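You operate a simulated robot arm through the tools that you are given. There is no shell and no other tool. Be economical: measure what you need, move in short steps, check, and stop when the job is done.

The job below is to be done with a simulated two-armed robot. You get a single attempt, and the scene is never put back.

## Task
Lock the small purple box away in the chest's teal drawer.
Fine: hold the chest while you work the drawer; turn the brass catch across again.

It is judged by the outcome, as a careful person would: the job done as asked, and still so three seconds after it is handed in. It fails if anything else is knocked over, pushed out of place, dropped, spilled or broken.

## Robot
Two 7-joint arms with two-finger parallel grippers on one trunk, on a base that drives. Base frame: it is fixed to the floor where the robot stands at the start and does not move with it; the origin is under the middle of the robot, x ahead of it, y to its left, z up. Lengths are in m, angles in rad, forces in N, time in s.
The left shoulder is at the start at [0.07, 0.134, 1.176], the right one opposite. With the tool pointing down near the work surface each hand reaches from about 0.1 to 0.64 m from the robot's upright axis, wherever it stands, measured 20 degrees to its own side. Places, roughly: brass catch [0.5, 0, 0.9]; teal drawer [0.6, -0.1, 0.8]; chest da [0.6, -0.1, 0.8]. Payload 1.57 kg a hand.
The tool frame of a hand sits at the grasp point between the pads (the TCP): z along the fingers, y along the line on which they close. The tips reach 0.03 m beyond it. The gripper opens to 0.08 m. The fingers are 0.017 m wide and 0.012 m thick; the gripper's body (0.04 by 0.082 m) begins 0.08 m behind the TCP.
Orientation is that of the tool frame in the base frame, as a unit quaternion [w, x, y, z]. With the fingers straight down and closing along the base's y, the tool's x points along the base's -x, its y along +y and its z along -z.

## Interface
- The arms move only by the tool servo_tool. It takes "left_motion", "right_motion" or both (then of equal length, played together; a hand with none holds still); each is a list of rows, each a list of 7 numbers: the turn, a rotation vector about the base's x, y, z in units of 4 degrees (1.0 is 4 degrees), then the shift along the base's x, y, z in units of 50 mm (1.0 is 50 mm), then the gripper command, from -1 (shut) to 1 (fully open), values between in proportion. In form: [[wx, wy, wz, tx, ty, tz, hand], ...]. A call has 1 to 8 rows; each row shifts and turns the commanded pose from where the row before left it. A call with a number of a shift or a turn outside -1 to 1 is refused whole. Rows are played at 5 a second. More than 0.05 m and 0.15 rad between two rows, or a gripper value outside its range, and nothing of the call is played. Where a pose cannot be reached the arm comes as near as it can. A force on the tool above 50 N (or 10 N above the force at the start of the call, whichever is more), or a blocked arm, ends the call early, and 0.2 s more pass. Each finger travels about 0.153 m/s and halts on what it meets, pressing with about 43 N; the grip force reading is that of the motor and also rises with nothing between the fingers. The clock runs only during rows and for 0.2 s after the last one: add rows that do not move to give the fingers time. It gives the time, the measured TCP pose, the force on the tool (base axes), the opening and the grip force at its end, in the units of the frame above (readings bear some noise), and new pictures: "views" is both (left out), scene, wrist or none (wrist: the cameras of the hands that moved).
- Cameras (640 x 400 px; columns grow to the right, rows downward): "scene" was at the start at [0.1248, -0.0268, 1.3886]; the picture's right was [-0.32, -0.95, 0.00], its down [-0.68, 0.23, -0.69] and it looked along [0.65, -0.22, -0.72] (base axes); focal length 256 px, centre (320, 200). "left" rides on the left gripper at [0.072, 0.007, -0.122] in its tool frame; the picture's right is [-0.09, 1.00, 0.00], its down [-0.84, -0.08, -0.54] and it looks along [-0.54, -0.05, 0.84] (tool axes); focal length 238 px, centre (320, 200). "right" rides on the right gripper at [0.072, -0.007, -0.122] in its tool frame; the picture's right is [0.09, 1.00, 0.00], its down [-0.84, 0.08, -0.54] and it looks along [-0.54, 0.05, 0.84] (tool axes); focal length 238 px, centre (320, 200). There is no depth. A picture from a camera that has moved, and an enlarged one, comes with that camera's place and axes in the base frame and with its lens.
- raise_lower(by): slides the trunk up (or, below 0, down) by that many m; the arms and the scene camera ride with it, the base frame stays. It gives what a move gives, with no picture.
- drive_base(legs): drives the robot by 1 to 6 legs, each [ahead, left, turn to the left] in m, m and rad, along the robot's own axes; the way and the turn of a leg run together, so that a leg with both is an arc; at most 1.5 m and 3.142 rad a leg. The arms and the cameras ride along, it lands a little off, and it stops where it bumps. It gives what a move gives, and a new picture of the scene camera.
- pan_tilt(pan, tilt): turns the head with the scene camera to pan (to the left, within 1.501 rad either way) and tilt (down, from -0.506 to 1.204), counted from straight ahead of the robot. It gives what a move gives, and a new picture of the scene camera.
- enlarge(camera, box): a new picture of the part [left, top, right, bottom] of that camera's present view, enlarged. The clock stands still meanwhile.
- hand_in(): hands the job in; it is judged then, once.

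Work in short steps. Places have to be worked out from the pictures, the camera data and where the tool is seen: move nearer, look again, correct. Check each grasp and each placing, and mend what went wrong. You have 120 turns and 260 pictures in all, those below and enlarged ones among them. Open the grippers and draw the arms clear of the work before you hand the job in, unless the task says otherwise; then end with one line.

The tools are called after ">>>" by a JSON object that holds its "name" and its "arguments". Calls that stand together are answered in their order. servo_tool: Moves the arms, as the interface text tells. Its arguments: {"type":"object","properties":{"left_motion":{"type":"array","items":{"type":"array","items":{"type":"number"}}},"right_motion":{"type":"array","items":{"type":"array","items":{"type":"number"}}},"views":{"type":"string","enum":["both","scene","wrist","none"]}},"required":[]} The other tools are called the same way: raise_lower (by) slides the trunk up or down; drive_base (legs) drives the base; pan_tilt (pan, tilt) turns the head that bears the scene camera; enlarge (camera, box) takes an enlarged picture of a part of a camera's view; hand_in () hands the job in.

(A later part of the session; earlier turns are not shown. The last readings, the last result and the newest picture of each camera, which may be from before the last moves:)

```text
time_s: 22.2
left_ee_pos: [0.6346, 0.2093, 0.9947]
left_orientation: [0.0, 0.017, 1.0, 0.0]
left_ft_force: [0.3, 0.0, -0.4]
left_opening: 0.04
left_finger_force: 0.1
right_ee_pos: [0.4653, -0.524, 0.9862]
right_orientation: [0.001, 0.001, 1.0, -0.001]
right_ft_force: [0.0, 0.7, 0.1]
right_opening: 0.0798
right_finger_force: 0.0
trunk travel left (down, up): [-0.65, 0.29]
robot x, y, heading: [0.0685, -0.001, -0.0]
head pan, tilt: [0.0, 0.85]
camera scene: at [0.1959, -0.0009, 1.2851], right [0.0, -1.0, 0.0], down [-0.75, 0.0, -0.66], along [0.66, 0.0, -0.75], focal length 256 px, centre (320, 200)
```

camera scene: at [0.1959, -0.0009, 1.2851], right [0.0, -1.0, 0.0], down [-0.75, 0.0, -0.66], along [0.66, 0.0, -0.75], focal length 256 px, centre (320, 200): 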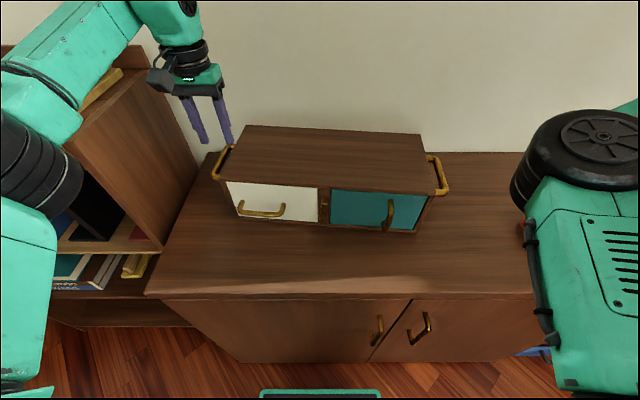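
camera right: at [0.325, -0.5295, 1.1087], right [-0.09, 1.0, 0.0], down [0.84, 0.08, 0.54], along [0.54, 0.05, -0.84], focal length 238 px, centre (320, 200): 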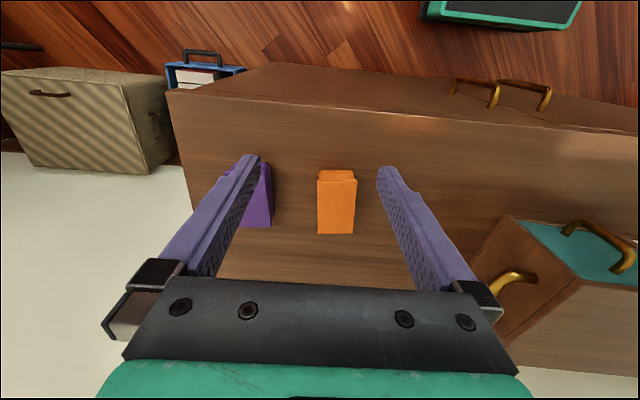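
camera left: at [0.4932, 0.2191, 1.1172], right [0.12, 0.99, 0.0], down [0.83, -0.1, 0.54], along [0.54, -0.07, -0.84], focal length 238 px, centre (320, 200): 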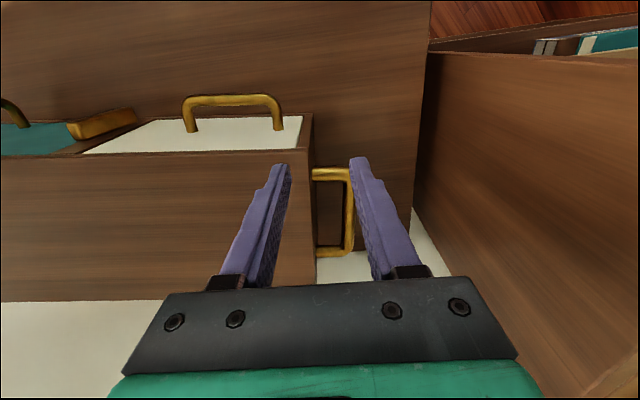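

Now in range. I'll finish the yaw, shift over the handle bar, and check from above before descending.

>>> {"name": "servo_tool", "arguments": {"left_motion": [[0, 0, -0.9, 0.2, 0.52, 0, 0], [0, 0, 0, 0, 0, -0.5, 0], [0, 0, 0, 0, 0, 0, 0]], "views": "none"}}

>>> {"name": "enlarge", "arguments": {"camera": "left", "box": [200, 80, 440, 230]}}

>>> {"name": "enlarge", "arguments": {"camera": "scene", "box": [140, 60, 300, 160]}}

```text
time_s: 23.0
left_ee_pos: [0.5938, 0.2663, 0.958]
left_orientation: [0.0, 0.048, 0.999, -0.001]
left_ft_force: [-0.2, 0.2, 0.3]
left_opening: 0.04
left_finger_force: 0.0
left hand out of reach, approached as far as the arm can: row 1, 2
right_ee_pos: [0.465, -0.5224, 0.9863]
right_orientation: [0.0, 0.001, 1.0, 0.0]
right_ft_force: [-0.5, 0.1, -0.4]
right_opening: 0.0799
right_finger_force: 0.0
trunk travel left (down, up): [-0.65, 0.29]
robot x, y, heading: [0.0688, -0.0019, 0.0]
head pan, tilt: [0.0, 0.85]
```

```text
2.67 times, centred on (320, 155) of left
camera zoom: at [0.5224, 0.2808, 1.0812], right [0.19, 0.98, 0.0], down [0.83, -0.16, 0.54], along [0.53, -0.1, -0.84], focal length 636 px, centre (320, 320)
```

zoom: 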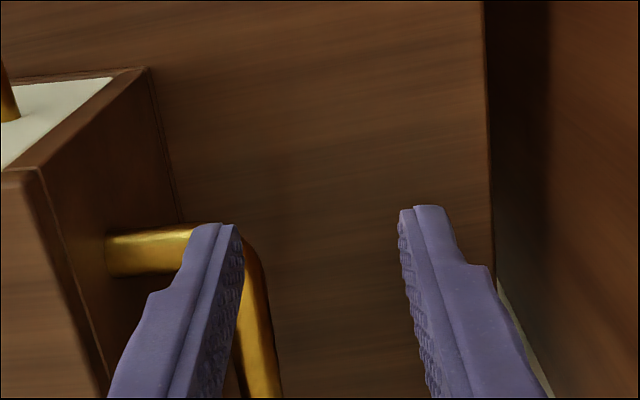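

```text
4.00 times, centred on (220, 110) of scene
camera zoom: at [0.196, -0.0011, 1.2852], right [0.0, -1.0, 0.0], down [-0.75, 0.0, -0.66], along [0.66, 0.0, -0.75], focal length 1026 px, centre (720, 560)
```

zoom: 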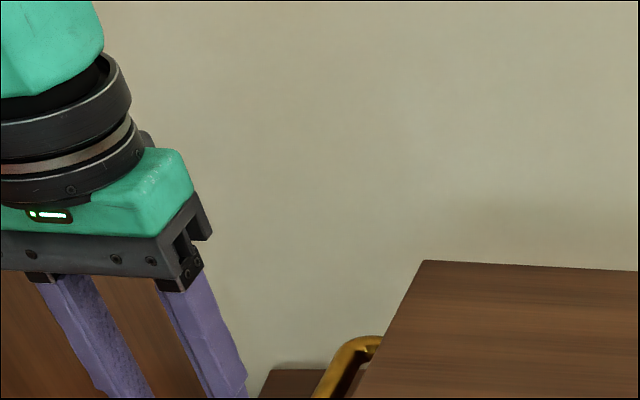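

The high wrist limits reach: at this trunk height it sits well above the shoulder. I'll raise the trunk again, then move over the handle.

>>> {"name": "raise_lower", "arguments": {"by": 0.1}}

>>> {"name": "servo_tool", "arguments": {"left_motion": [[0, 0, 0, 0, -0.3, -0.3, 0], [0, 0, 0, 0, -0.3, -0.6, 0], [0, 0, 0, 0.7, 0, -0.2, 0], [0, 0, 0, 0.3, 0, 0, 0], [0, 0, 0, 0, 0, 0, 0]]}}

```text
time_s: 24.4
left_ee_pos: [0.5928, 0.266, 1.0575]
left_orientation: [0.0, 0.049, 0.999, 0.001]
left_ft_force: [-0.2, 0.1, -0.2]
left_opening: 0.0402
left_finger_force: 0.0
right_ee_pos: [0.4645, -0.5229, 1.0858]
right_orientation: [0.0, 0.001, 1.0, 0.0]
right_ft_force: [-0.3, -0.4, 0.4]
right_opening: 0.08
right_finger_force: 0.1
trunk travel left (down, up): [-0.75, 0.19]
robot x, y, heading: [0.0689, 0.0001, 0.003]
head pan, tilt: [0.0, 0.85]
```

```text
time_s: 25.6
left_ee_pos: [0.6226, 0.2352, 1.0067]
left_orientation: [0.001, 0.048, 0.999, -0.001]
left_ft_force: [-0.2, -0.4, -0.2]
left_opening: 0.0399
left_finger_force: 0.0
left hand out of reach, approached as far as the arm can: row 3, 4
right_ee_pos: [0.4648, -0.5233, 1.0848]
right_orientation: [0.0, 0.001, 1.0, 0.001]
right_ft_force: [1.6, 0.1, -0.7]
right_opening: 0.0802
right_finger_force: 0.0
trunk travel left (down, up): [-0.75, 0.19]
robot x, y, heading: [0.068, -0.0031, 0.001]
head pan, tilt: [0.0, 0.85]
camera scene: at [0.1962, -0.0008, 1.3852], right [0.0, -1.0, 0.0], down [-0.75, 0.0, -0.66], along [0.66, 0.0, -0.75], focal length 256 px, centre (320, 200)
camera left: at [0.5509, 0.2497, 1.1295], right [0.19, 0.98, 0.0], down [0.83, -0.16, 0.54], along [0.53, -0.1, -0.84], focal length 238 px, centre (320, 200)
```

scene: 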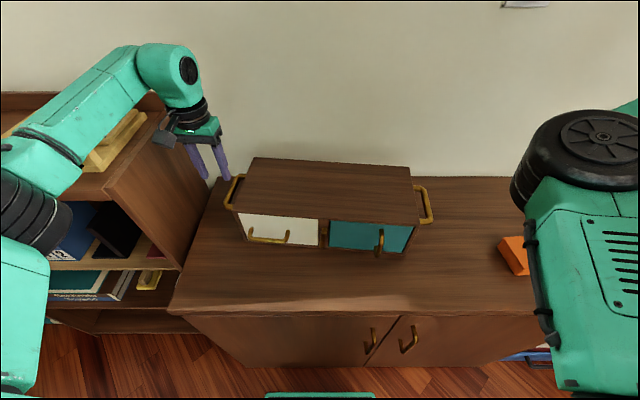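
left: 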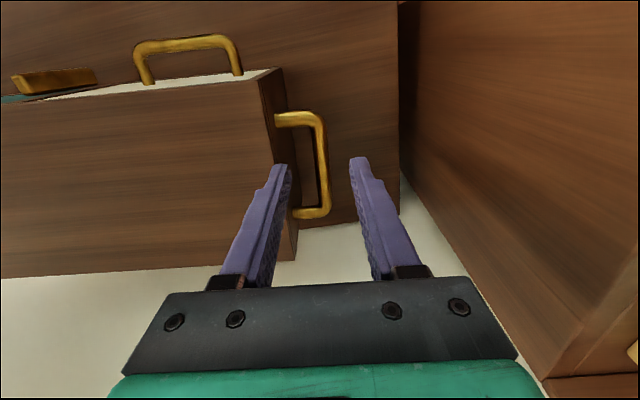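

Nearly there; reach grows when lower. I'll descend toward the bar with a slight forward pitch, and check before the fingers straddle it.

>>> {"name": "servo_tool", "arguments": {"left_motion": [[0, -1, 0, 0, 0, -0.4, 0], [0, -1, 0, 0, 0, -0.4, 0], [0, -1, 0, 0.2, 0, -0.4, 0], [0, 0, 0, 0.2, 0, 0, 0]], "views": "none"}}

>>> {"name": "enlarge", "arguments": {"camera": "left", "box": [200, 80, 440, 230]}}

>>> {"name": "enlarge", "arguments": {"camera": "scene", "box": [160, 120, 320, 220]}}

```text
time_s: 26.6
left_ee_pos: [0.6411, 0.2343, 0.9459]
left_orientation: [0.106, 0.048, 0.993, 0.003]
left_ft_force: [-0.6, 0.2, -1.1]
left_opening: 0.0399
left_finger_force: 0.0
right_ee_pos: [0.4652, -0.5229, 1.0861]
right_orientation: [0.0, 0.002, 1.0, 0.0]
right_ft_force: [-0.2, 0.3, -0.2]
right_opening: 0.08
right_finger_force: 0.0
trunk travel left (down, up): [-0.75, 0.19]
robot x, y, heading: [0.0714, -0.0025, 0.002]
head pan, tilt: [0.0, 0.85]
```

```text
2.67 times, centred on (320, 155) of left
camera zoom: at [0.5465, 0.2489, 1.0519], right [0.18, 0.98, 0.04], down [0.69, -0.16, 0.7], along [0.7, -0.1, -0.71], focal length 636 px, centre (320, 320)
```

zoom: 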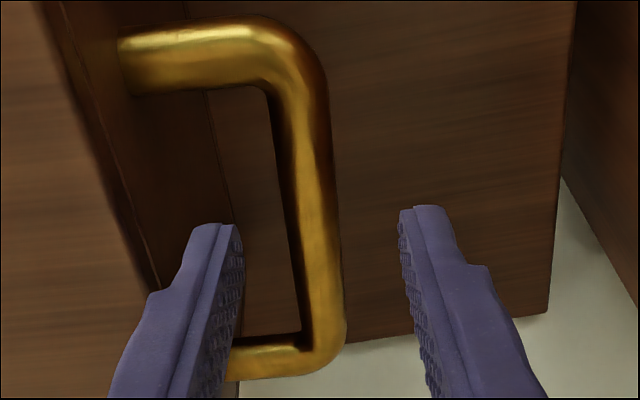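

```text
4.00 times, centred on (240, 170) of scene
camera zoom: at [0.1965, -0.0011, 1.3852], right [0.0, -1.0, 0.0], down [-0.75, 0.0, -0.66], along [0.66, 0.0, -0.75], focal length 1026 px, centre (640, 320)
```

zoom: 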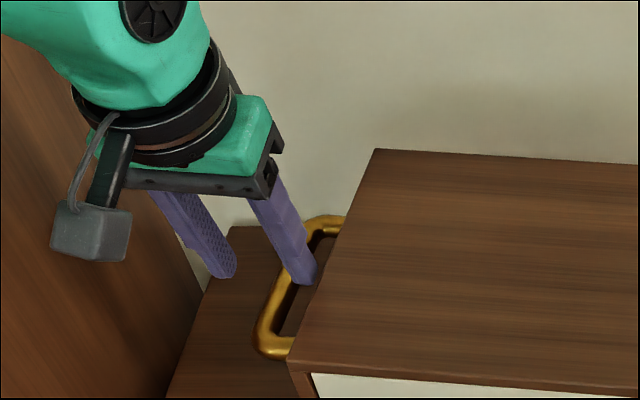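

The fingers straddle the bar with the inner one over the gap. I'll descend 0.055 and close.

>>> {"name": "servo_tool", "arguments": {"left_motion": [[0, 0, 0, 0, 0, -0.4, 0], [0, 0, 0, 0, 0, -0.4, 0], [0, 0, 0, 0, 0, -0.3, 0], [0, 0, 0, 0, 0, 0, 0]], "views": "none"}}

>>> {"name": "enlarge", "arguments": {"camera": "left", "box": [200, 80, 440, 230]}}

```text
time_s: 27.6
left_ee_pos: [0.6389, 0.2372, 0.8922]
left_orientation: [0.104, 0.047, 0.993, 0.006]
left_ft_force: [0.2, 0.6, -0.5]
left_opening: 0.04
left_finger_force: 0.0
right_ee_pos: [0.4647, -0.522, 1.0865]
right_orientation: [0.0, 0.001, 1.0, -0.001]
right_ft_force: [-0.1, -0.1, 0.5]
right_opening: 0.0801
right_finger_force: 0.1
trunk travel left (down, up): [-0.75, 0.19]
robot x, y, heading: [0.0672, 0.0041, 0.001]
head pan, tilt: [0.0, 0.85]
```

```text
2.67 times, centred on (320, 155) of left
camera zoom: at [0.5441, 0.2507, 0.9967], right [0.18, 0.98, 0.04], down [0.7, -0.16, 0.7], along [0.7, -0.1, -0.71], focal length 636 px, centre (320, 320)
```

zoom: 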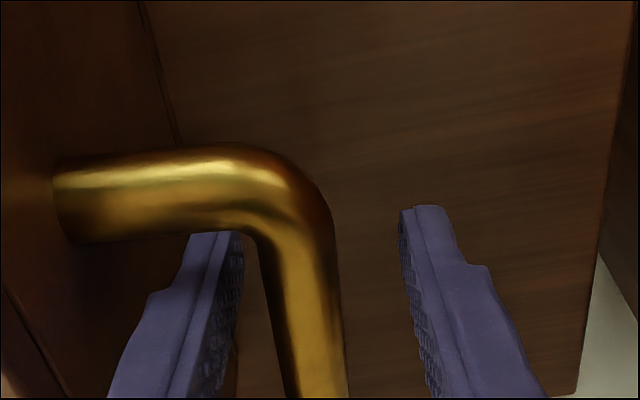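

The bar is nearly centred between the pads. Closing on it.

>>> {"name": "servo_tool", "arguments": {"left_motion": [[0, 0, 0, 0, 0, 0, -0.4], [0, 0, 0, 0, 0, 0, -0.7], [0, 0, 0, 0, 0, 0, -1], [0, 0, 0, 0, 0, 0, -1]], "views": "scene"}}

```text
time_s: 28.6
left_ee_pos: [0.6382, 0.2357, 0.891]
left_orientation: [0.104, 0.048, 0.993, 0.005]
left_ft_force: [-0.1, -4.4, 0.3]
left_opening: 0.0159
left_finger_force: 31.5
right_ee_pos: [0.4653, -0.5245, 1.0853]
right_orientation: [0.0, 0.001, 1.0, 0.0]
right_ft_force: [0.5, -0.2, -0.8]
right_opening: 0.0798
right_finger_force: 0.1
trunk travel left (down, up): [-0.75, 0.19]
robot x, y, heading: [0.068, 0.0021, 0.0]
head pan, tilt: [0.0, 0.85]
camera scene: at [0.1962, -0.0022, 1.3852], right [0.0, -1.0, 0.0], down [-0.75, 0.0, -0.66], along [0.66, 0.0, -0.75], focal length 256 px, centre (320, 200)
```

scene: 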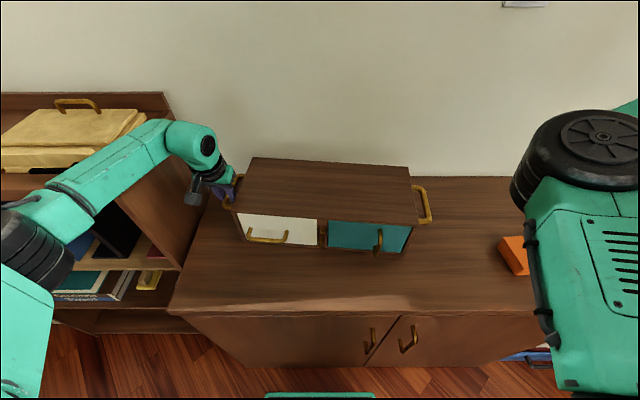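

The chest's left handle is gripped (opening 0.016). Next I'll bring the right hand to hover over the teal handle, yawed to the chest.

>>> {"name": "servo_tool", "arguments": {"right_motion": [[0, 0, -0.35, 0, 0.95, 0, 1], [0, 0, -0.35, 0, 0.95, 0, 1], [0, 0, -0.35, 0, 0.95, 0, 1], [0, 0, -0.35, 0, 0.95, 0, 0.5], [0, 0, 0, 0.1, 0.95, 0, 0.3], [0, 0, 0, 0.1, 0.95, 0, 0.3], [0, 0, 0, 0.1, 0.95, -0.2, 0.3], [0, 0, 0, 0.1, 0.95, -0.2, 0.3]], "views": "none"}}

>>> {"name": "servo_tool", "arguments": {"right_motion": [[0, 0, 0, 0.2, 0.2, -0.4, 0.3], [0, 0, 0, 0.2, 0.1, -0.4, 0.3], [0, 0, 0, 0, 0, -0.4, 0.3], [0, 0, 0, 0, 0, 0, 0.3]]}}

```text
time_s: 30.4
left_ee_pos: [0.6391, 0.2376, 0.8917]
left_orientation: [0.105, 0.047, 0.993, 0.006]
left_ft_force: [-0.2, 0.5, 0.7]
left_opening: 0.0157
left_finger_force: 31.7
right_ee_pos: [0.5305, -0.3473, 1.0866]
right_orientation: [0.0, 0.05, 0.999, 0.0]
right_ft_force: [0.1, 0.0, 0.1]
right_opening: 0.052
right_finger_force: 0.0
right hand out of reach, approached as far as the arm can: row 4, 5, 6, 7, 8
trunk travel left (down, up): [-0.75, 0.19]
robot x, y, heading: [0.0685, -0.0018, -0.005]
head pan, tilt: [0.0, 0.85]
```

```text
time_s: 31.4
left_ee_pos: [0.638, 0.2367, 0.8916]
left_orientation: [0.105, 0.047, 0.993, 0.005]
left_ft_force: [-0.7, 2.5, 2.3]
left_opening: 0.0159
left_finger_force: 31.5
right_ee_pos: [0.5526, -0.3343, 1.0275]
right_orientation: [0.0, 0.05, 0.999, 0.0]
right_ft_force: [0.2, 0.2, -0.5]
right_opening: 0.0519
right_finger_force: 0.0
trunk travel left (down, up): [-0.75, 0.19]
robot x, y, heading: [0.0647, -0.0016, 0.003]
head pan, tilt: [0.0, 0.85]
camera scene: at [0.1958, -0.0004, 1.3852], right [0.0, -1.0, 0.0], down [-0.75, 0.0, -0.66], along [0.66, 0.0, -0.75], focal length 256 px, centre (320, 200)
camera right: at [0.4794, -0.3341, 1.1494], right [0.01, 1.0, 0.0], down [0.84, -0.01, 0.54], along [0.54, 0.0, -0.84], focal length 238 px, centre (320, 200)
```

scene: 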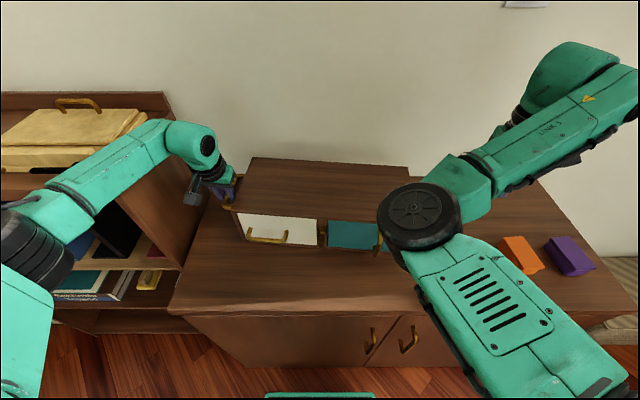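
right: 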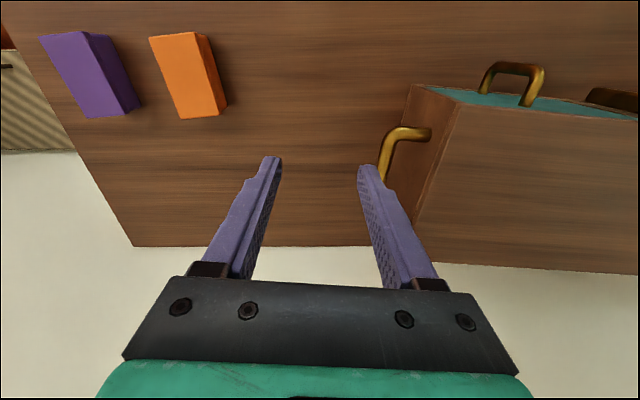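

The right arm's elbow has folded inward and limits its reach toward the middle. I'll test whether it can come in along a nearer path.

>>> {"name": "servo_tool", "arguments": {"right_motion": [[0, 0, 0, -0.8, 0.3, 0.2, 0.3], [0, 0, 0, -0.8, 0.4, 0.2, 0.3], [0, 0, 0, -0.8, 0.5, 0.2, 0.3], [0, 0, 0, -0.8, 0.5, 0, 0.3], [0, 0, 0, 0, 0.9, 0, 0.3], [0, 0, 0, 0, 0.9, 0, 0.3], [0, 0, 0, 0, 0, 0, 0.3]], "views": "scene"}}

```text
time_s: 33.0
left_ee_pos: [0.6375, 0.2365, 0.8911]
left_orientation: [0.105, 0.048, 0.993, 0.005]
left_ft_force: [0.1, 2.6, 2.5]
left_opening: 0.0157
left_finger_force: 31.3
right_ee_pos: [0.5207, -0.3526, 1.054]
right_orientation: [0.002, 0.05, 0.999, 0.0]
right_ft_force: [0.4, 0.8, 0.9]
right_opening: 0.052
right_finger_force: 0.0
right hand out of reach, approached as far as the arm can: row 1, 2, 3, 4, 5, 6
trunk travel left (down, up): [-0.75, 0.19]
robot x, y, heading: [0.0679, -0.0027, 0.0]
head pan, tilt: [0.0, 0.85]
camera scene: at [0.1957, -0.0002, 1.3852], right [0.0, -1.0, 0.0], down [-0.75, 0.0, -0.66], along [0.66, 0.0, -0.75], focal length 256 px, centre (320, 200)
```

scene: 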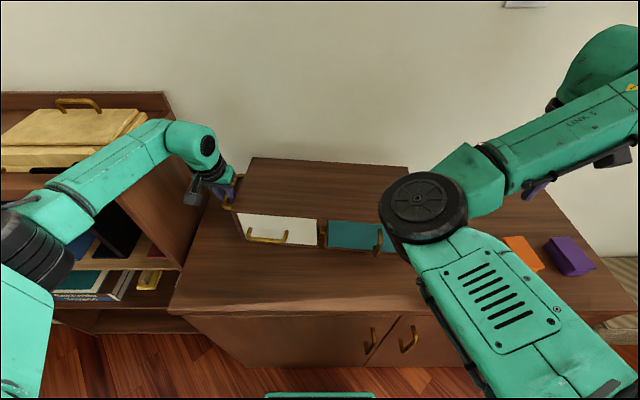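

The right arm is against a joint limit. The vertical handle can be gripped at any yaw, so I'll test whether turning the hand one way frees the motion.

>>> {"name": "servo_tool", "arguments": {"right_motion": [[0, 0, 1, 0, 0, 0, 0.3], [0, 0, 1, 0, 0.2, 0, 0.3], [0, 0, 1, -0.2, 0.4, 0, 0.3], [0, 0, 1, -0.2, 0.4, 0, 0.3], [0, 0, 1, -0.2, 0.4, 0, 0.3], [0, 0, 1, -0.2, 0.4, 0, 0.3], [0, 0, 1, -0.2, 0.4, 0, 0.3], [0, 0, 1, -0.2, 0.4, 0, 0.3]], "views": "scene"}}

```text
time_s: 34.8
left_ee_pos: [0.6377, 0.2366, 0.8914]
left_orientation: [0.105, 0.047, 0.993, 0.004]
left_ft_force: [-0.7, 2.3, 1.3]
left_opening: 0.0158
left_finger_force: 31.3
right_ee_pos: [0.539, -0.3397, 1.0483]
right_orientation: [0.0, -0.229, 0.973, 0.0]
right_ft_force: [-0.3, -1.3, -0.9]
right_opening: 0.0518
right_finger_force: 0.1
right hand out of reach, approached as far as the arm can: row 2, 3, 4, 5, 6, 7, 8
trunk travel left (down, up): [-0.75, 0.19]
robot x, y, heading: [0.0711, 0.0012, -0.002]
head pan, tilt: [0.0, 0.85]
camera scene: at [0.1957, -0.0002, 1.3852], right [0.0, -1.0, 0.0], down [-0.75, 0.0, -0.66], along [0.66, 0.0, -0.75], focal length 256 px, centre (320, 200)
```

scene: 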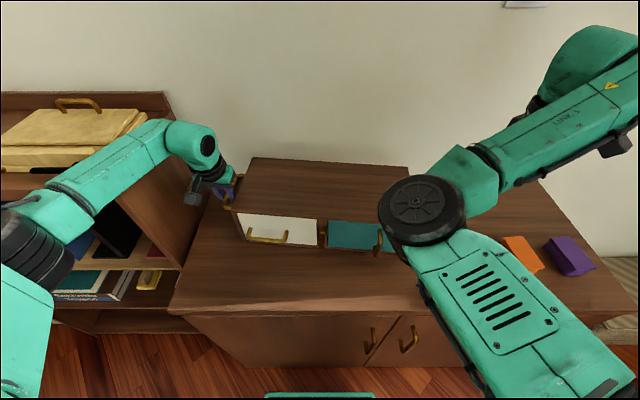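

Yaw isn't the limit. I'll try stretching the arm out forward, where the elbow straightens, and swing inward from there, high above the chest.

>>> {"name": "servo_tool", "arguments": {"right_motion": [[0, 0, -1, 0.7, 0, 0, 0.3], [0, 0, -1, 0.7, 0, 0, 0.3], [0, 0, -1, 0.6, 0, 0, 0.3], [0, 0, -1, 0.4, 0.3, 0, 0.3], [0, 0, -1, 0.2, 0.8, 0, 0.3], [0, 0, -1, 0, 0.8, 0, 0.3], [0, 0, -1, 0, 0.8, 0, 0.3], [0, 0, -1, 0, 0.8, 0, 0.3]], "views": "scene"}}

```text
time_s: 36.6
left_ee_pos: [0.6379, 0.2364, 0.8914]
left_orientation: [0.105, 0.048, 0.993, 0.003]
left_ft_force: [-0.4, 3.0, 1.1]
left_opening: 0.0158
left_finger_force: 31.0
right_ee_pos: [0.6664, -0.1661, 1.0509]
right_orientation: [0.001, 0.052, 0.999, 0.0]
right_ft_force: [-0.5, 0.6, 0.7]
right_opening: 0.052
right_finger_force: 0.0
trunk travel left (down, up): [-0.75, 0.19]
robot x, y, heading: [0.0668, 0.0013, -0.003]
head pan, tilt: [0.0, 0.85]
camera scene: at [0.1956, 0.0005, 1.3853], right [0.0, -1.0, 0.0], down [-0.75, 0.0, -0.66], along [0.66, 0.0, -0.75], focal length 256 px, centre (320, 200)
```

scene: 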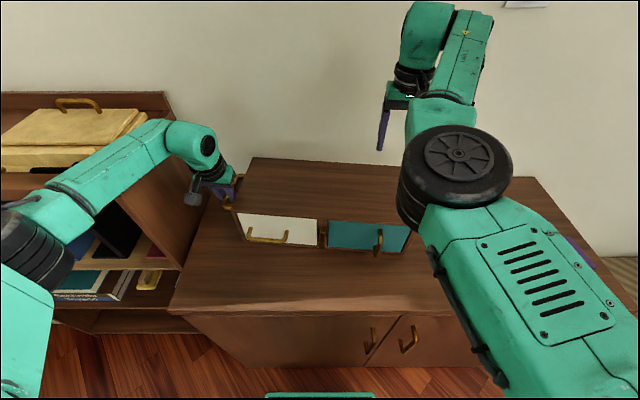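

That worked: the hand is at (0.666,-0.166). I'll draw it back toward the teal handle at this height.

>>> {"name": "servo_tool", "arguments": {"right_motion": [[0, 0, 0, -0.1, 0.8, 0, 0.3], [0, 0, 0, -0.4, 0.2, 0, 0.3], [0, 0, 0, -0.7, 0, 0, 0.3], [0, 0, 0, -0.7, 0, 0, 0.3], [0, 0, 0, -0.7, -0.1, 0, 0.3], [0, 0, 0, -0.7, -0.1, 0, 0.3]], "views": "both"}}

```text
time_s: 38.0
left_ee_pos: [0.638, 0.2364, 0.8909]
left_orientation: [0.105, 0.047, 0.993, 0.004]
left_ft_force: [-0.7, 1.4, 0.5]
left_opening: 0.016
left_finger_force: 31.1
right_ee_pos: [0.649, -0.1276, 1.03]
right_orientation: [0.0, 0.05, 0.999, 0.0]
right_ft_force: [-0.1, -0.2, 0.4]
right_opening: 0.052
right_finger_force: 0.0
right hand out of reach, approached as far as the arm can: row 2, 3, 4, 5, 6
trunk travel left (down, up): [-0.75, 0.19]
robot x, y, heading: [0.066, 0.0008, -0.002]
head pan, tilt: [0.0, 0.85]
camera scene: at [0.1958, -0.0004, 1.3852], right [0.0, -1.0, 0.0], down [-0.75, 0.0, -0.66], along [0.66, 0.0, -0.75], focal length 256 px, centre (320, 200)
camera right: at [0.577, -0.1266, 1.1516], right [0.01, 1.0, 0.0], down [0.84, -0.01, 0.54], along [0.54, 0.0, -0.84], focal length 238 px, centre (320, 200)
```

scene: 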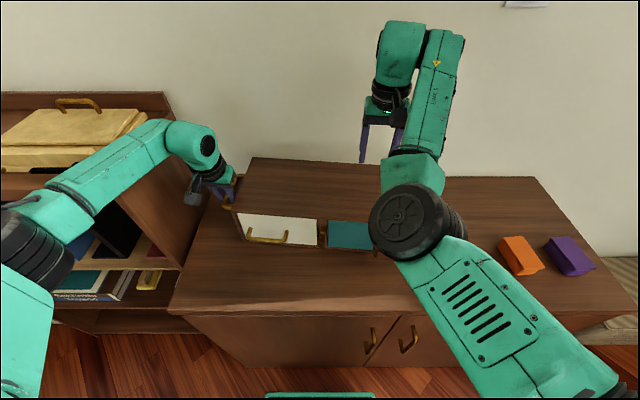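
right: 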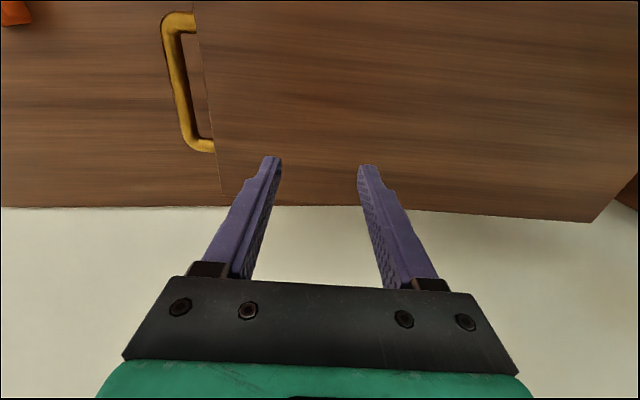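

It still can't retract at this height; the wrist is above the shoulder here. The reach figures are for hands near the surface, so I'll go around the right side, lower down in front of the chest, and come inward there.

>>> {"name": "servo_tool", "arguments": {"right_motion": [[0, 0, 0, 0.2, -0.9, 0, 0.3], [0, 0, 0, 0, -0.95, 0, 0.3], [0, 0, 0, 0, -0.95, 0, 0.3], [0, 0, 0, -0.2, -0.95, 0, 0.3], [0, 0, 0, -0.7, -0.6, 0, 0.3], [0, 0, 0, -0.9, -0.2, 0, 0.3], [0, 0, 0, -0.9, 0, 0, 0.3], [0, 0, 0, -0.9, 0, 0, 0.3]], "views": "none"}}

>>> {"name": "servo_tool", "arguments": {"right_motion": [[0, 0, 0, -0.3, 0, -0.5, 0.3], [0, 0, 0, -0.2, 0, -0.5, 0.3], [0, 0, 0, -0.2, 0, -0.5, 0.3], [0, 0, 0, -0.2, 0.3, -0.5, 0.3], [0, 0, 0, 0, 0.5, 0, 0.3], [0, 0, 0, 0, 0.5, 0, 0.3]]}}

```text
time_s: 39.8
left_ee_pos: [0.6386, 0.2373, 0.8919]
left_orientation: [0.105, 0.048, 0.993, 0.006]
left_ft_force: [-1.3, 1.3, -0.2]
left_opening: 0.016
left_finger_force: 31.3
right_ee_pos: [0.4879, -0.3683, 1.0277]
right_orientation: [0.001, 0.049, 0.999, 0.0]
right_ft_force: [0.4, -0.5, -0.4]
right_opening: 0.052
right_finger_force: 0.0
right hand out of reach, approached as far as the arm can: row 8
trunk travel left (down, up): [-0.75, 0.19]
robot x, y, heading: [0.0699, -0.0042, 0.0]
head pan, tilt: [0.0, 0.85]
```

```text
time_s: 41.2
left_ee_pos: [0.638, 0.2355, 0.8915]
left_orientation: [0.105, 0.048, 0.993, 0.004]
left_ft_force: [-1.0, 2.0, -0.5]
left_opening: 0.0158
left_finger_force: 31.3
right_ee_pos: [0.4689, -0.3565, 0.9163]
right_orientation: [0.007, 0.055, 0.998, -0.004]
right_ft_force: [-0.6, -0.7, 0.4]
right_opening: 0.0521
right_finger_force: 0.0
right hand out of reach, approached as far as the arm can: row 1, 4, 5, 6
trunk travel left (down, up): [-0.75, 0.19]
robot x, y, heading: [0.0708, 0.0004, 0.002]
head pan, tilt: [0.0, 0.85]
camera scene: at [0.1958, -0.0003, 1.3852], right [0.0, -1.0, 0.0], down [-0.75, 0.0, -0.66], along [0.66, 0.0, -0.75], focal length 256 px, centre (320, 200)
camera right: at [0.3955, -0.3538, 1.0371], right [0.02, 1.0, -0.01], down [0.83, -0.01, 0.55], along [0.55, -0.02, -0.83], focal length 238 px, centre (320, 200)
```

scene: 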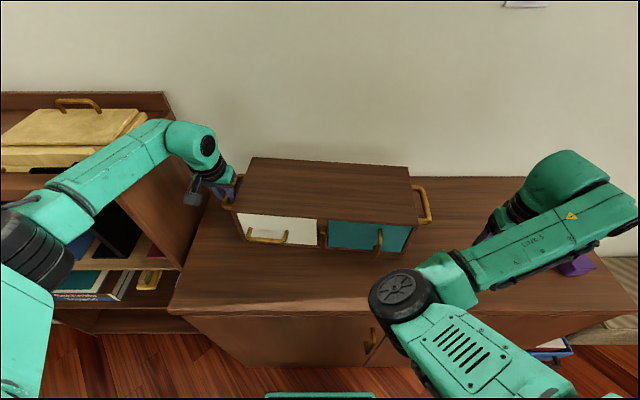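
right: 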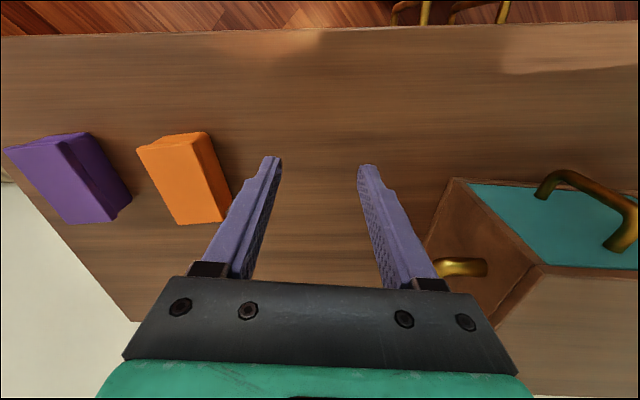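

The right arm keeps its inward elbow, so I'll swap roles: the left arm, which reaches the middle well, works the drawer and the right hand holds the chest's right handle. First I'll release the left handle, raise both hands, then shift the base right.

>>> {"name": "servo_tool", "arguments": {"left_motion": [[0, 0, 0, 0, 0, 0, 0], [0, 0, 0, 0, 0, 0, 0], [0, 0, 0, 0, 0, 0.5, 0], [0, 0, 0, 0, 0, 0.9, 0], [0, 0, 0, 0, 0, 0.9, 0], [0, 1, 0, -0.7, 0, 0.2, 0], [0, 1, 0, -0.9, 0, 0, 0], [0, 1, 0, -0.9, 0, 0, 0]], "right_motion": [[0, 0, 0, 0, 0, 0.5, 0], [0, 0, 0, 0, 0, 0.5, 0], [0, 0, 0, 0, -0.3, 0.5, 0], [0, 0, 0, 0.3, -0.3, 0.5, 0], [0, 0, 0, 0.3, 0, 0.5, 0], [0, 0, 0, 0.3, 0, 0, 0], [0, 0, 0, 0, 0, 0, 0], [0, 0, 0, 0, 0, 0, 0]], "views": "scene"}}

```text
time_s: 43.0
left_ee_pos: [0.5124, 0.2371, 1.0131]
left_orientation: [0.0, 0.047, 0.999, 0.0]
left_ft_force: [0.7, -0.1, 0.8]
left_opening: 0.0399
left_finger_force: 0.1
right_ee_pos: [0.5218, -0.3944, 1.0306]
right_orientation: [0.0, 0.05, 0.999, 0.0]
right_ft_force: [0.4, 0.1, -0.6]
right_opening: 0.0402
right_finger_force: 0.1
right hand out of reach, approached as far as the arm can: row 1, 2
trunk travel left (down, up): [-0.75, 0.19]
robot x, y, heading: [0.0712, -0.0025, -0.001]
head pan, tilt: [0.0, 0.85]
camera scene: at [0.1946, -0.0005, 1.3854], right [0.0, -1.0, 0.0], down [-0.75, 0.0, -0.66], along [0.66, 0.0, -0.75], focal length 256 px, centre (320, 200)
```

scene: 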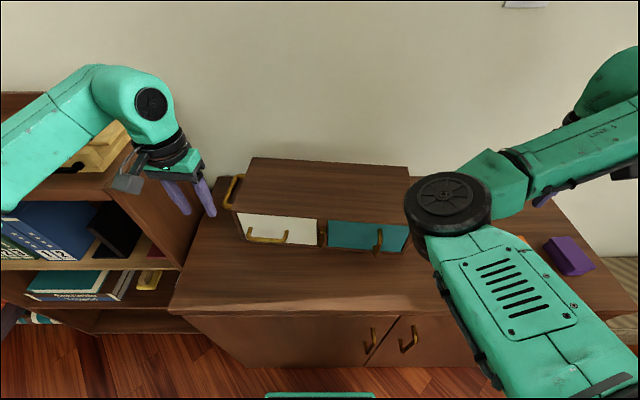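

Both clear. I'll shift the base 0.1 m to the right.

>>> {"name": "drive_base", "arguments": {"legs": [[0, -0.1, 0]]}}

>>> {"name": "servo_tool", "arguments": {"right_motion": [[0, 0, 0, 0.9, 0.1, 0, 0], [0, 0, 0, 0.6, 0.7, 0, 0], [0, 0, 0, 0.3, 0.9, 0, 0], [0, 0, 0, 0.1, 0.9, 0, 0], [0, 0, 0, 0, 0.9, 0, 0], [0, 0, 0, 0, 0, 0, 0]]}}

```text
time_s: 44.1
left_ee_pos: [0.5152, 0.1363, 1.0131]
left_orientation: [0.0, 0.047, 0.999, -0.001]
left_ft_force: [0.0, 0.0, 0.1]
left_opening: 0.0396
left_finger_force: 0.1
right_ee_pos: [0.5218, -0.4928, 1.0307]
right_orientation: [0.0, 0.049, 0.999, -0.001]
right_ft_force: [0.3, -0.4, 0.5]
right_opening: 0.0399
right_finger_force: 0.1
trunk travel left (down, up): [-0.75, 0.19]
robot x, y, heading: [0.0687, -0.1021, -0.005]
head pan, tilt: [0.0, 0.85]
camera scene: at [0.1957, -0.1004, 1.3852], right [0.0, -1.0, 0.0], down [-0.75, 0.0, -0.66], along [0.66, 0.0, -0.75], focal length 256 px, centre (320, 200)
```

scene: 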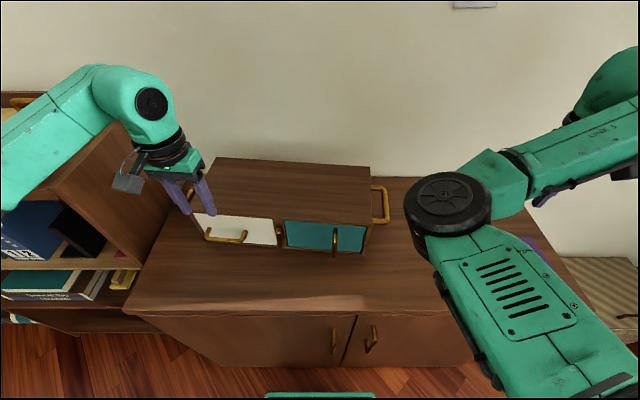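

```text
time_s: 45.5
left_ee_pos: [0.5141, 0.1351, 1.0134]
left_orientation: [0.001, 0.047, 0.999, 0.001]
left_ft_force: [-0.6, -0.1, -1.0]
left_opening: 0.04
left_finger_force: 0.0
right_ee_pos: [0.6284, -0.3224, 1.0302]
right_orientation: [0.0, 0.049, 0.999, -0.001]
right_ft_force: [0.8, -0.2, 0.8]
right_opening: 0.04
right_finger_force: 0.0
right hand out of reach, approached as far as the arm can: row 5
trunk travel left (down, up): [-0.75, 0.19]
robot x, y, heading: [0.07, -0.1025, 0.001]
head pan, tilt: [0.0, 0.85]
camera scene: at [0.1956, -0.1023, 1.3852], right [0.0, -1.0, 0.0], down [-0.75, 0.0, -0.66], along [0.66, 0.0, -0.75], focal length 256 px, centre (320, 200)
camera right: at [0.5565, -0.3221, 1.1526], right [0.01, 1.0, 0.0], down [0.84, -0.01, 0.54], along [0.54, 0.0, -0.84], focal length 238 px, centre (320, 200)
```

scene: 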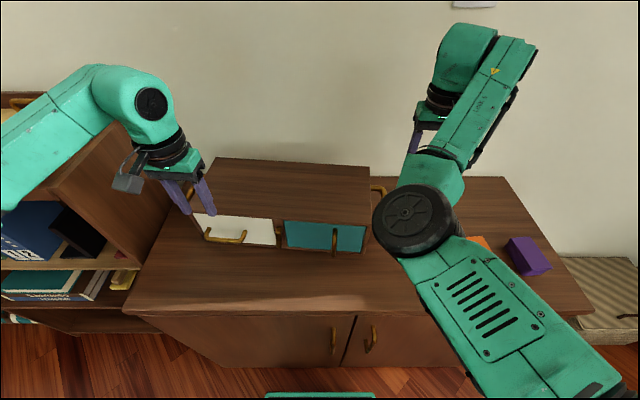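
right: 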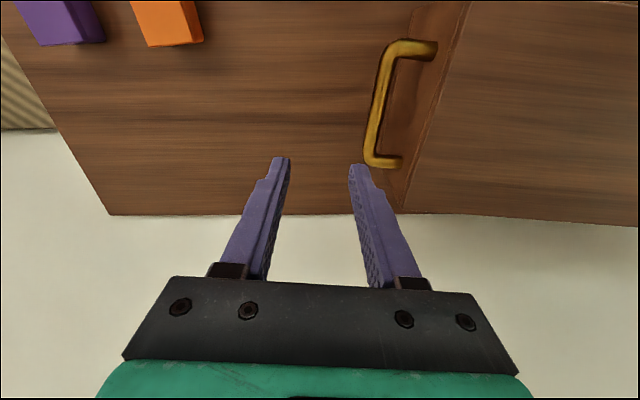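

The right handle bar runs from (0.56,-0.256) to (0.669,-0.262). The hand is just short of it; moving the base 0.06 m left puts the hand right over it.

>>> {"name": "drive_base", "arguments": {"legs": [[0, 0.06, 0]]}}

>>> {"name": "enlarge", "arguments": {"camera": "right", "box": [220, 20, 460, 170]}}

```text
time_s: 46.5
left_ee_pos: [0.5143, 0.193, 1.0133]
left_orientation: [0.0, 0.048, 0.999, 0.001]
left_ft_force: [0.4, -0.4, 0.6]
left_opening: 0.0397
left_finger_force: 0.1
right_ee_pos: [0.6287, -0.2656, 1.0285]
right_orientation: [0.0, 0.051, 0.999, 0.002]
right_ft_force: [-0.5, 0.3, -0.4]
right_opening: 0.04
right_finger_force: 0.1
trunk travel left (down, up): [-0.75, 0.19]
robot x, y, heading: [0.0672, -0.0408, 0.0]
head pan, tilt: [0.0, 0.85]
camera scene: at [0.196, -0.0449, 1.3852], right [0.0, -1.0, 0.0], down [-0.75, 0.0, -0.66], along [0.66, 0.0, -0.75], focal length 256 px, centre (320, 200)
```

scene: 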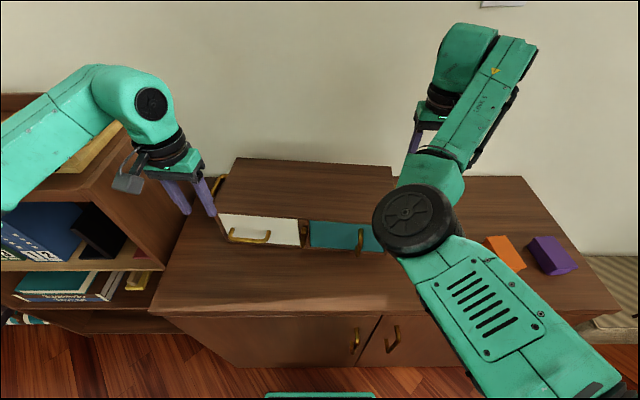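

```text
2.67 times, centred on (340, 95) of right
camera zoom: at [0.5564, -0.2655, 1.1519], right [0.01, 1.0, 0.0], down [0.84, -0.01, 0.54], along [0.54, 0.0, -0.84], focal length 636 px, centre (267, 480)
```

zoom: 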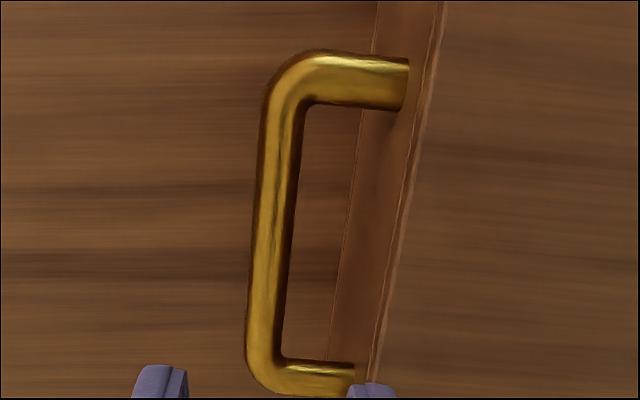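

Aligned over the bar: bar y≈-0.264, hand y -0.266, with gaps fine on both sides. Descending in two steps.

>>> {"name": "servo_tool", "arguments": {"right_motion": [[0, 0, 0, 0, 0, -0.5, 0], [0, 0, 0, 0, 0, -0.5, 0], [0, 0, 0, 0, 0, -0.5, 0], [0, 0, 0, 0, 0, 0, 0]], "views": "none"}}

>>> {"name": "enlarge", "arguments": {"camera": "right", "box": [200, 60, 440, 210]}}

```text
time_s: 47.5
left_ee_pos: [0.5155, 0.1952, 1.0127]
left_orientation: [0.0, 0.048, 0.999, 0.001]
left_ft_force: [-0.2, -0.1, 0.5]
left_opening: 0.0402
left_finger_force: 0.1
right_ee_pos: [0.6268, -0.2615, 0.955]
right_orientation: [0.0, 0.051, 0.999, 0.0]
right_ft_force: [0.4, -0.1, 0.0]
right_opening: 0.0401
right_finger_force: 0.1
trunk travel left (down, up): [-0.75, 0.19]
robot x, y, heading: [0.0696, -0.0406, -0.008]
head pan, tilt: [0.0, 0.85]
```

```text
2.67 times, centred on (320, 135) of right
camera zoom: at [0.5545, -0.2618, 1.0773], right [0.01, 1.0, 0.0], down [0.84, -0.01, 0.54], along [0.54, 0.0, -0.84], focal length 636 px, centre (320, 373)
```

zoom: 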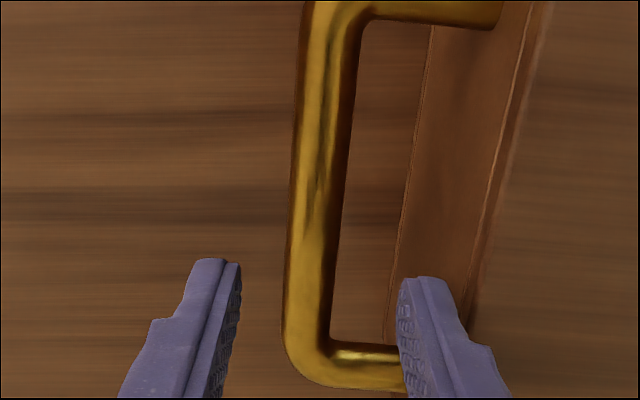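

Still centred to within 3 mm; I'll descend the rest with a tiny y correction and close.

>>> {"name": "servo_tool", "arguments": {"right_motion": [[0, 0, 0, 0, -0.05, -0.4, 0], [0, 0, 0, 0, 0, -0.4, 0], [0, 0, 0, 0, 0, -0.45, 0], [0, 0, 0, 0, 0, 0, 0]], "views": "wrist"}}

```text
time_s: 48.5
left_ee_pos: [0.5135, 0.1956, 1.0129]
left_orientation: [0.0, 0.047, 0.999, 0.0]
left_ft_force: [0.1, 0.6, 0.1]
left_opening: 0.0404
left_finger_force: 0.1
right_ee_pos: [0.627, -0.2626, 0.893]
right_orientation: [0.0, 0.051, 0.999, -0.001]
right_ft_force: [-1.1, 1.2, -0.6]
right_opening: 0.0399
right_finger_force: 0.1
trunk travel left (down, up): [-0.75, 0.19]
robot x, y, heading: [0.0684, -0.0401, -0.003]
head pan, tilt: [0.0, 0.85]
camera right: at [0.5551, -0.2622, 1.0152], right [0.01, 1.0, 0.0], down [0.84, -0.01, 0.54], along [0.54, 0.0, -0.84], focal length 238 px, centre (320, 200)
```

right: 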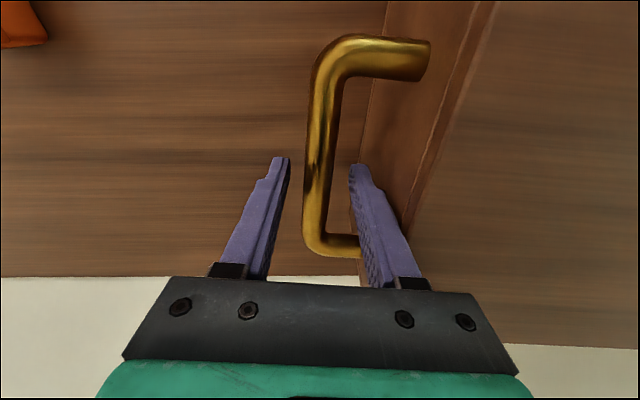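

The bar lies between the fingers. I'll close the right gripper and bring the left hand over toward the teal handle, opening at 0.052.

>>> {"name": "servo_tool", "arguments": {"right_motion": [[0, 0, 0, 0, 0, 0, -0.4], [0, 0, 0, 0, 0, 0, -0.7], [0, 0, 0, 0, 0, 0, -1], [0, 0, 0, 0, 0, 0, -1], [0, 0, 0, 0, 0, 0, -1], [0, 0, 0, 0, 0, 0, -1], [0, 0, 0, 0, 0, 0, -1]], "left_motion": [[0, 0, 0, -0.5, -0.8, 0, 0.3], [0, 0, 0, -0.5, -0.8, 0, 0.3], [0, 0, 0, 0, -0.95, 0, 0.3], [0, 0, 0, 0, -0.95, 0, 0.3], [0, 0, 0, 0, -0.95, 0, 0.3], [0, 0, 0, 0, -0.95, 0, 0.3], [0, 0, 0, 0, -0.95, 0, 0.3]]}}

```text
time_s: 50.1
left_ee_pos: [0.4611, -0.1237, 1.013]
left_orientation: [0.001, 0.049, 0.999, 0.001]
left_ft_force: [-0.2, 4.0, -0.3]
left_opening: 0.0481
left_finger_force: 0.1
right_ee_pos: [0.6269, -0.2637, 0.8939]
right_orientation: [0.001, 0.05, 0.999, 0.002]
right_ft_force: [-2.1, -2.8, 0.0]
right_opening: 0.0156
right_finger_force: 31.3
trunk travel left (down, up): [-0.75, 0.19]
robot x, y, heading: [0.0699, -0.0412, -0.003]
head pan, tilt: [0.0, 0.85]
camera scene: at [0.1951, -0.0434, 1.3853], right [0.0, -1.0, 0.0], down [-0.75, 0.0, -0.66], along [0.66, 0.0, -0.75], focal length 256 px, centre (320, 200)
camera right: at [0.5546, -0.2638, 1.0156], right [0.01, 1.0, 0.0], down [0.84, -0.01, 0.54], along [0.54, 0.0, -0.84], focal length 238 px, centre (320, 200)
camera left: at [0.39, -0.1095, 1.1363], right [0.19, 0.98, 0.0], down [0.83, -0.16, 0.54], along [0.53, -0.1, -0.84], focal length 238 px, centre (320, 200)
```

scene: 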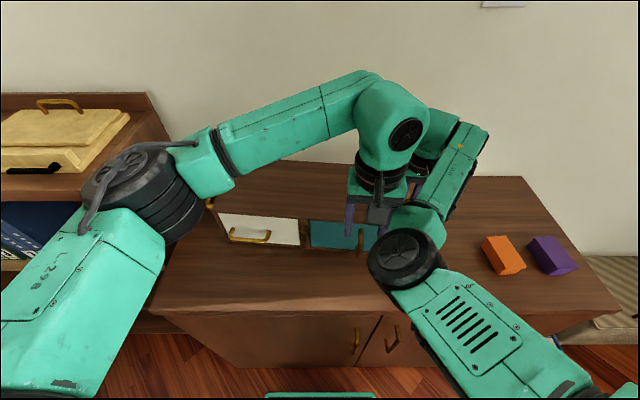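
right: 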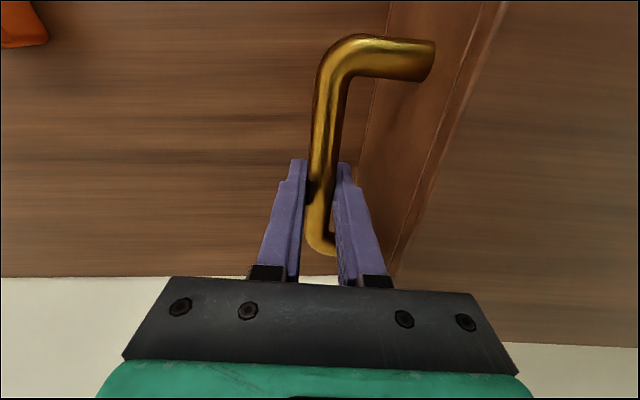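
left: 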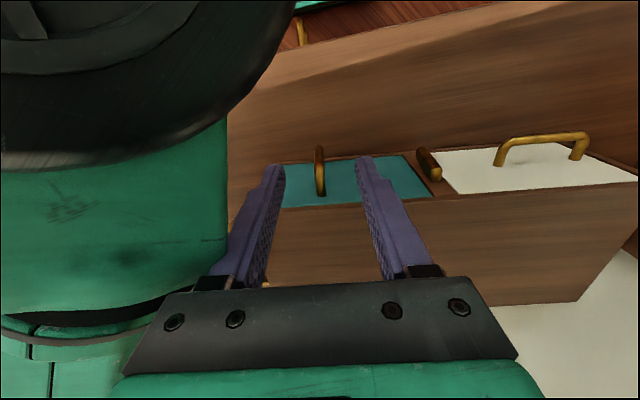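

The left gripper is touching the right arm's elbow, so this hold is too cramped. I'll back the left hand away, release the right handle, then stand farther right and slightly back so the right arm holds it from a stretched pose.

>>> {"name": "servo_tool", "arguments": {"left_motion": [[0, 0, 0, 0, 0.8, 0, 0.3], [0, 0, 0, 0, 0.9, 0, 0.3], [0, 0, 0, 0, 0.9, 0, 0.3], [0, 0, 0, 0, 0.9, 0, 0.3], [0, 0, 0, 0, 0, 0, 0.3], [0, 0, 0, 0, 0, 0, 0.3]], "right_motion": [[0, 0, 0, 0, 0, 0, -1], [0, 0, 0, 0, 0, 0, 0], [0, 0, 0, 0, 0, 0, 0], [0, 0, 0, 0, 0, 0.6, 0], [0, 0, 0, 0, 0, 0.9, 0], [0, 0, 0, 0, 0, 0.9, 0]], "views": "scene"}}

>>> {"name": "drive_base", "arguments": {"legs": [[-0.02, -0.11, 0]]}}

```text
time_s: 51.5
left_ee_pos: [0.4661, 0.0541, 1.0111]
left_orientation: [0.0, 0.048, 0.999, 0.0]
left_ft_force: [0.8, 0.3, 0.4]
left_opening: 0.0521
left_finger_force: 0.0
right_ee_pos: [0.6285, -0.2643, 1.0147]
right_orientation: [0.001, 0.051, 0.999, 0.0]
right_ft_force: [0.0, 0.1, -0.7]
right_opening: 0.0401
right_finger_force: 0.1
trunk travel left (down, up): [-0.75, 0.19]
robot x, y, heading: [0.0687, -0.0388, -0.005]
head pan, tilt: [0.0, 0.85]
camera scene: at [0.1954, -0.0408, 1.3852], right [0.0, -1.0, 0.0], down [-0.75, 0.0, -0.66], along [0.66, 0.0, -0.75], focal length 256 px, centre (320, 200)
```

scene: 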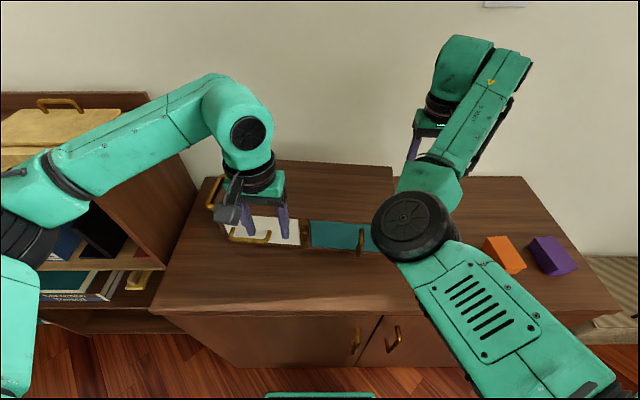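

```text
time_s: 52.7
left_ee_pos: [0.444, -0.0552, 1.0108]
left_orientation: [0.0, 0.05, 0.999, 0.0]
left_ft_force: [0.2, -0.9, 0.3]
left_opening: 0.0519
left_finger_force: 0.1
right_ee_pos: [0.6069, -0.3737, 1.0141]
right_orientation: [0.0, 0.052, 0.999, -0.001]
right_ft_force: [-0.4, 0.6, 0.7]
right_opening: 0.04
right_finger_force: 0.0
trunk travel left (down, up): [-0.75, 0.19]
robot x, y, heading: [0.0442, -0.1491, -0.003]
head pan, tilt: [0.0, 0.85]
camera scene: at [0.1759, -0.1489, 1.3852], right [0.0, -1.0, 0.0], down [-0.75, 0.0, -0.66], along [0.66, 0.0, -0.75], focal length 256 px, centre (320, 200)
```

scene: 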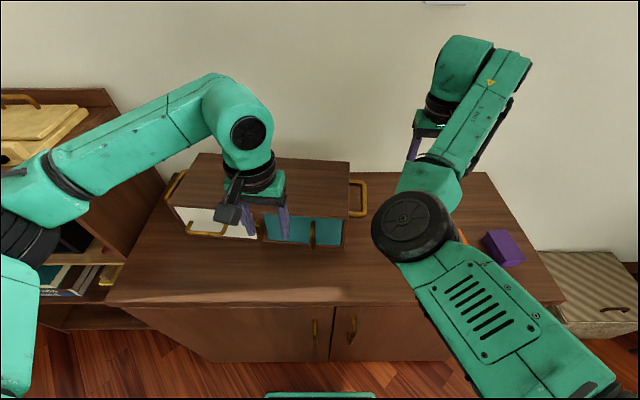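

Standing at (0.044,-0.149) now. I'll stretch the right hand forward and then inward to over the right handle again.

>>> {"name": "servo_tool", "arguments": {"right_motion": [[0, 0, 0, 0.8, 0, 0, 0], [0, 0, 0, 0.2, 0.6, 0, 0], [0, 0, 0, 0, 0.7, 0, 0], [0, 0, 0, 0, 0.6, -0.2, 0], [0, 0, 0, 0, 0.28, -0.2, 0], [0, 0, 0, 0, 0, 0, 0]]}}

```text
time_s: 54.1
left_ee_pos: [0.4457, -0.0564, 1.0113]
left_orientation: [0.0, 0.049, 0.999, 0.0]
left_ft_force: [-0.4, -0.1, 0.0]
left_opening: 0.0522
left_finger_force: 0.1
right_ee_pos: [0.6557, -0.2648, 0.9935]
right_orientation: [0.0, 0.052, 0.999, 0.0]
right_ft_force: [-0.3, 0.4, -0.1]
right_opening: 0.0402
right_finger_force: 0.1
trunk travel left (down, up): [-0.75, 0.19]
robot x, y, heading: [0.0493, -0.146, -0.0]
head pan, tilt: [0.0, 0.85]
camera scene: at [0.1755, -0.1504, 1.3852], right [0.0, -1.0, 0.0], down [-0.75, 0.0, -0.66], along [0.66, 0.0, -0.75], focal length 256 px, centre (320, 200)
camera right: at [0.5839, -0.2651, 1.1154], right [0.01, 1.0, 0.0], down [0.84, -0.01, 0.54], along [0.54, -0.01, -0.84], focal length 238 px, centre (320, 200)
```

scene: 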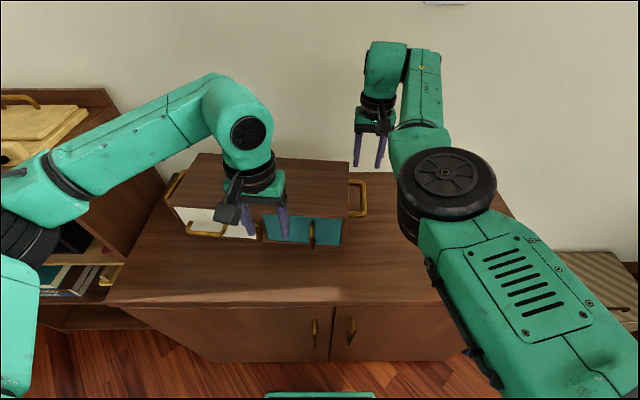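
right: 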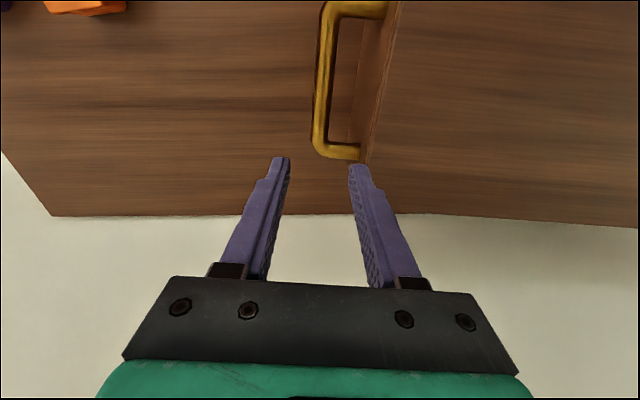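

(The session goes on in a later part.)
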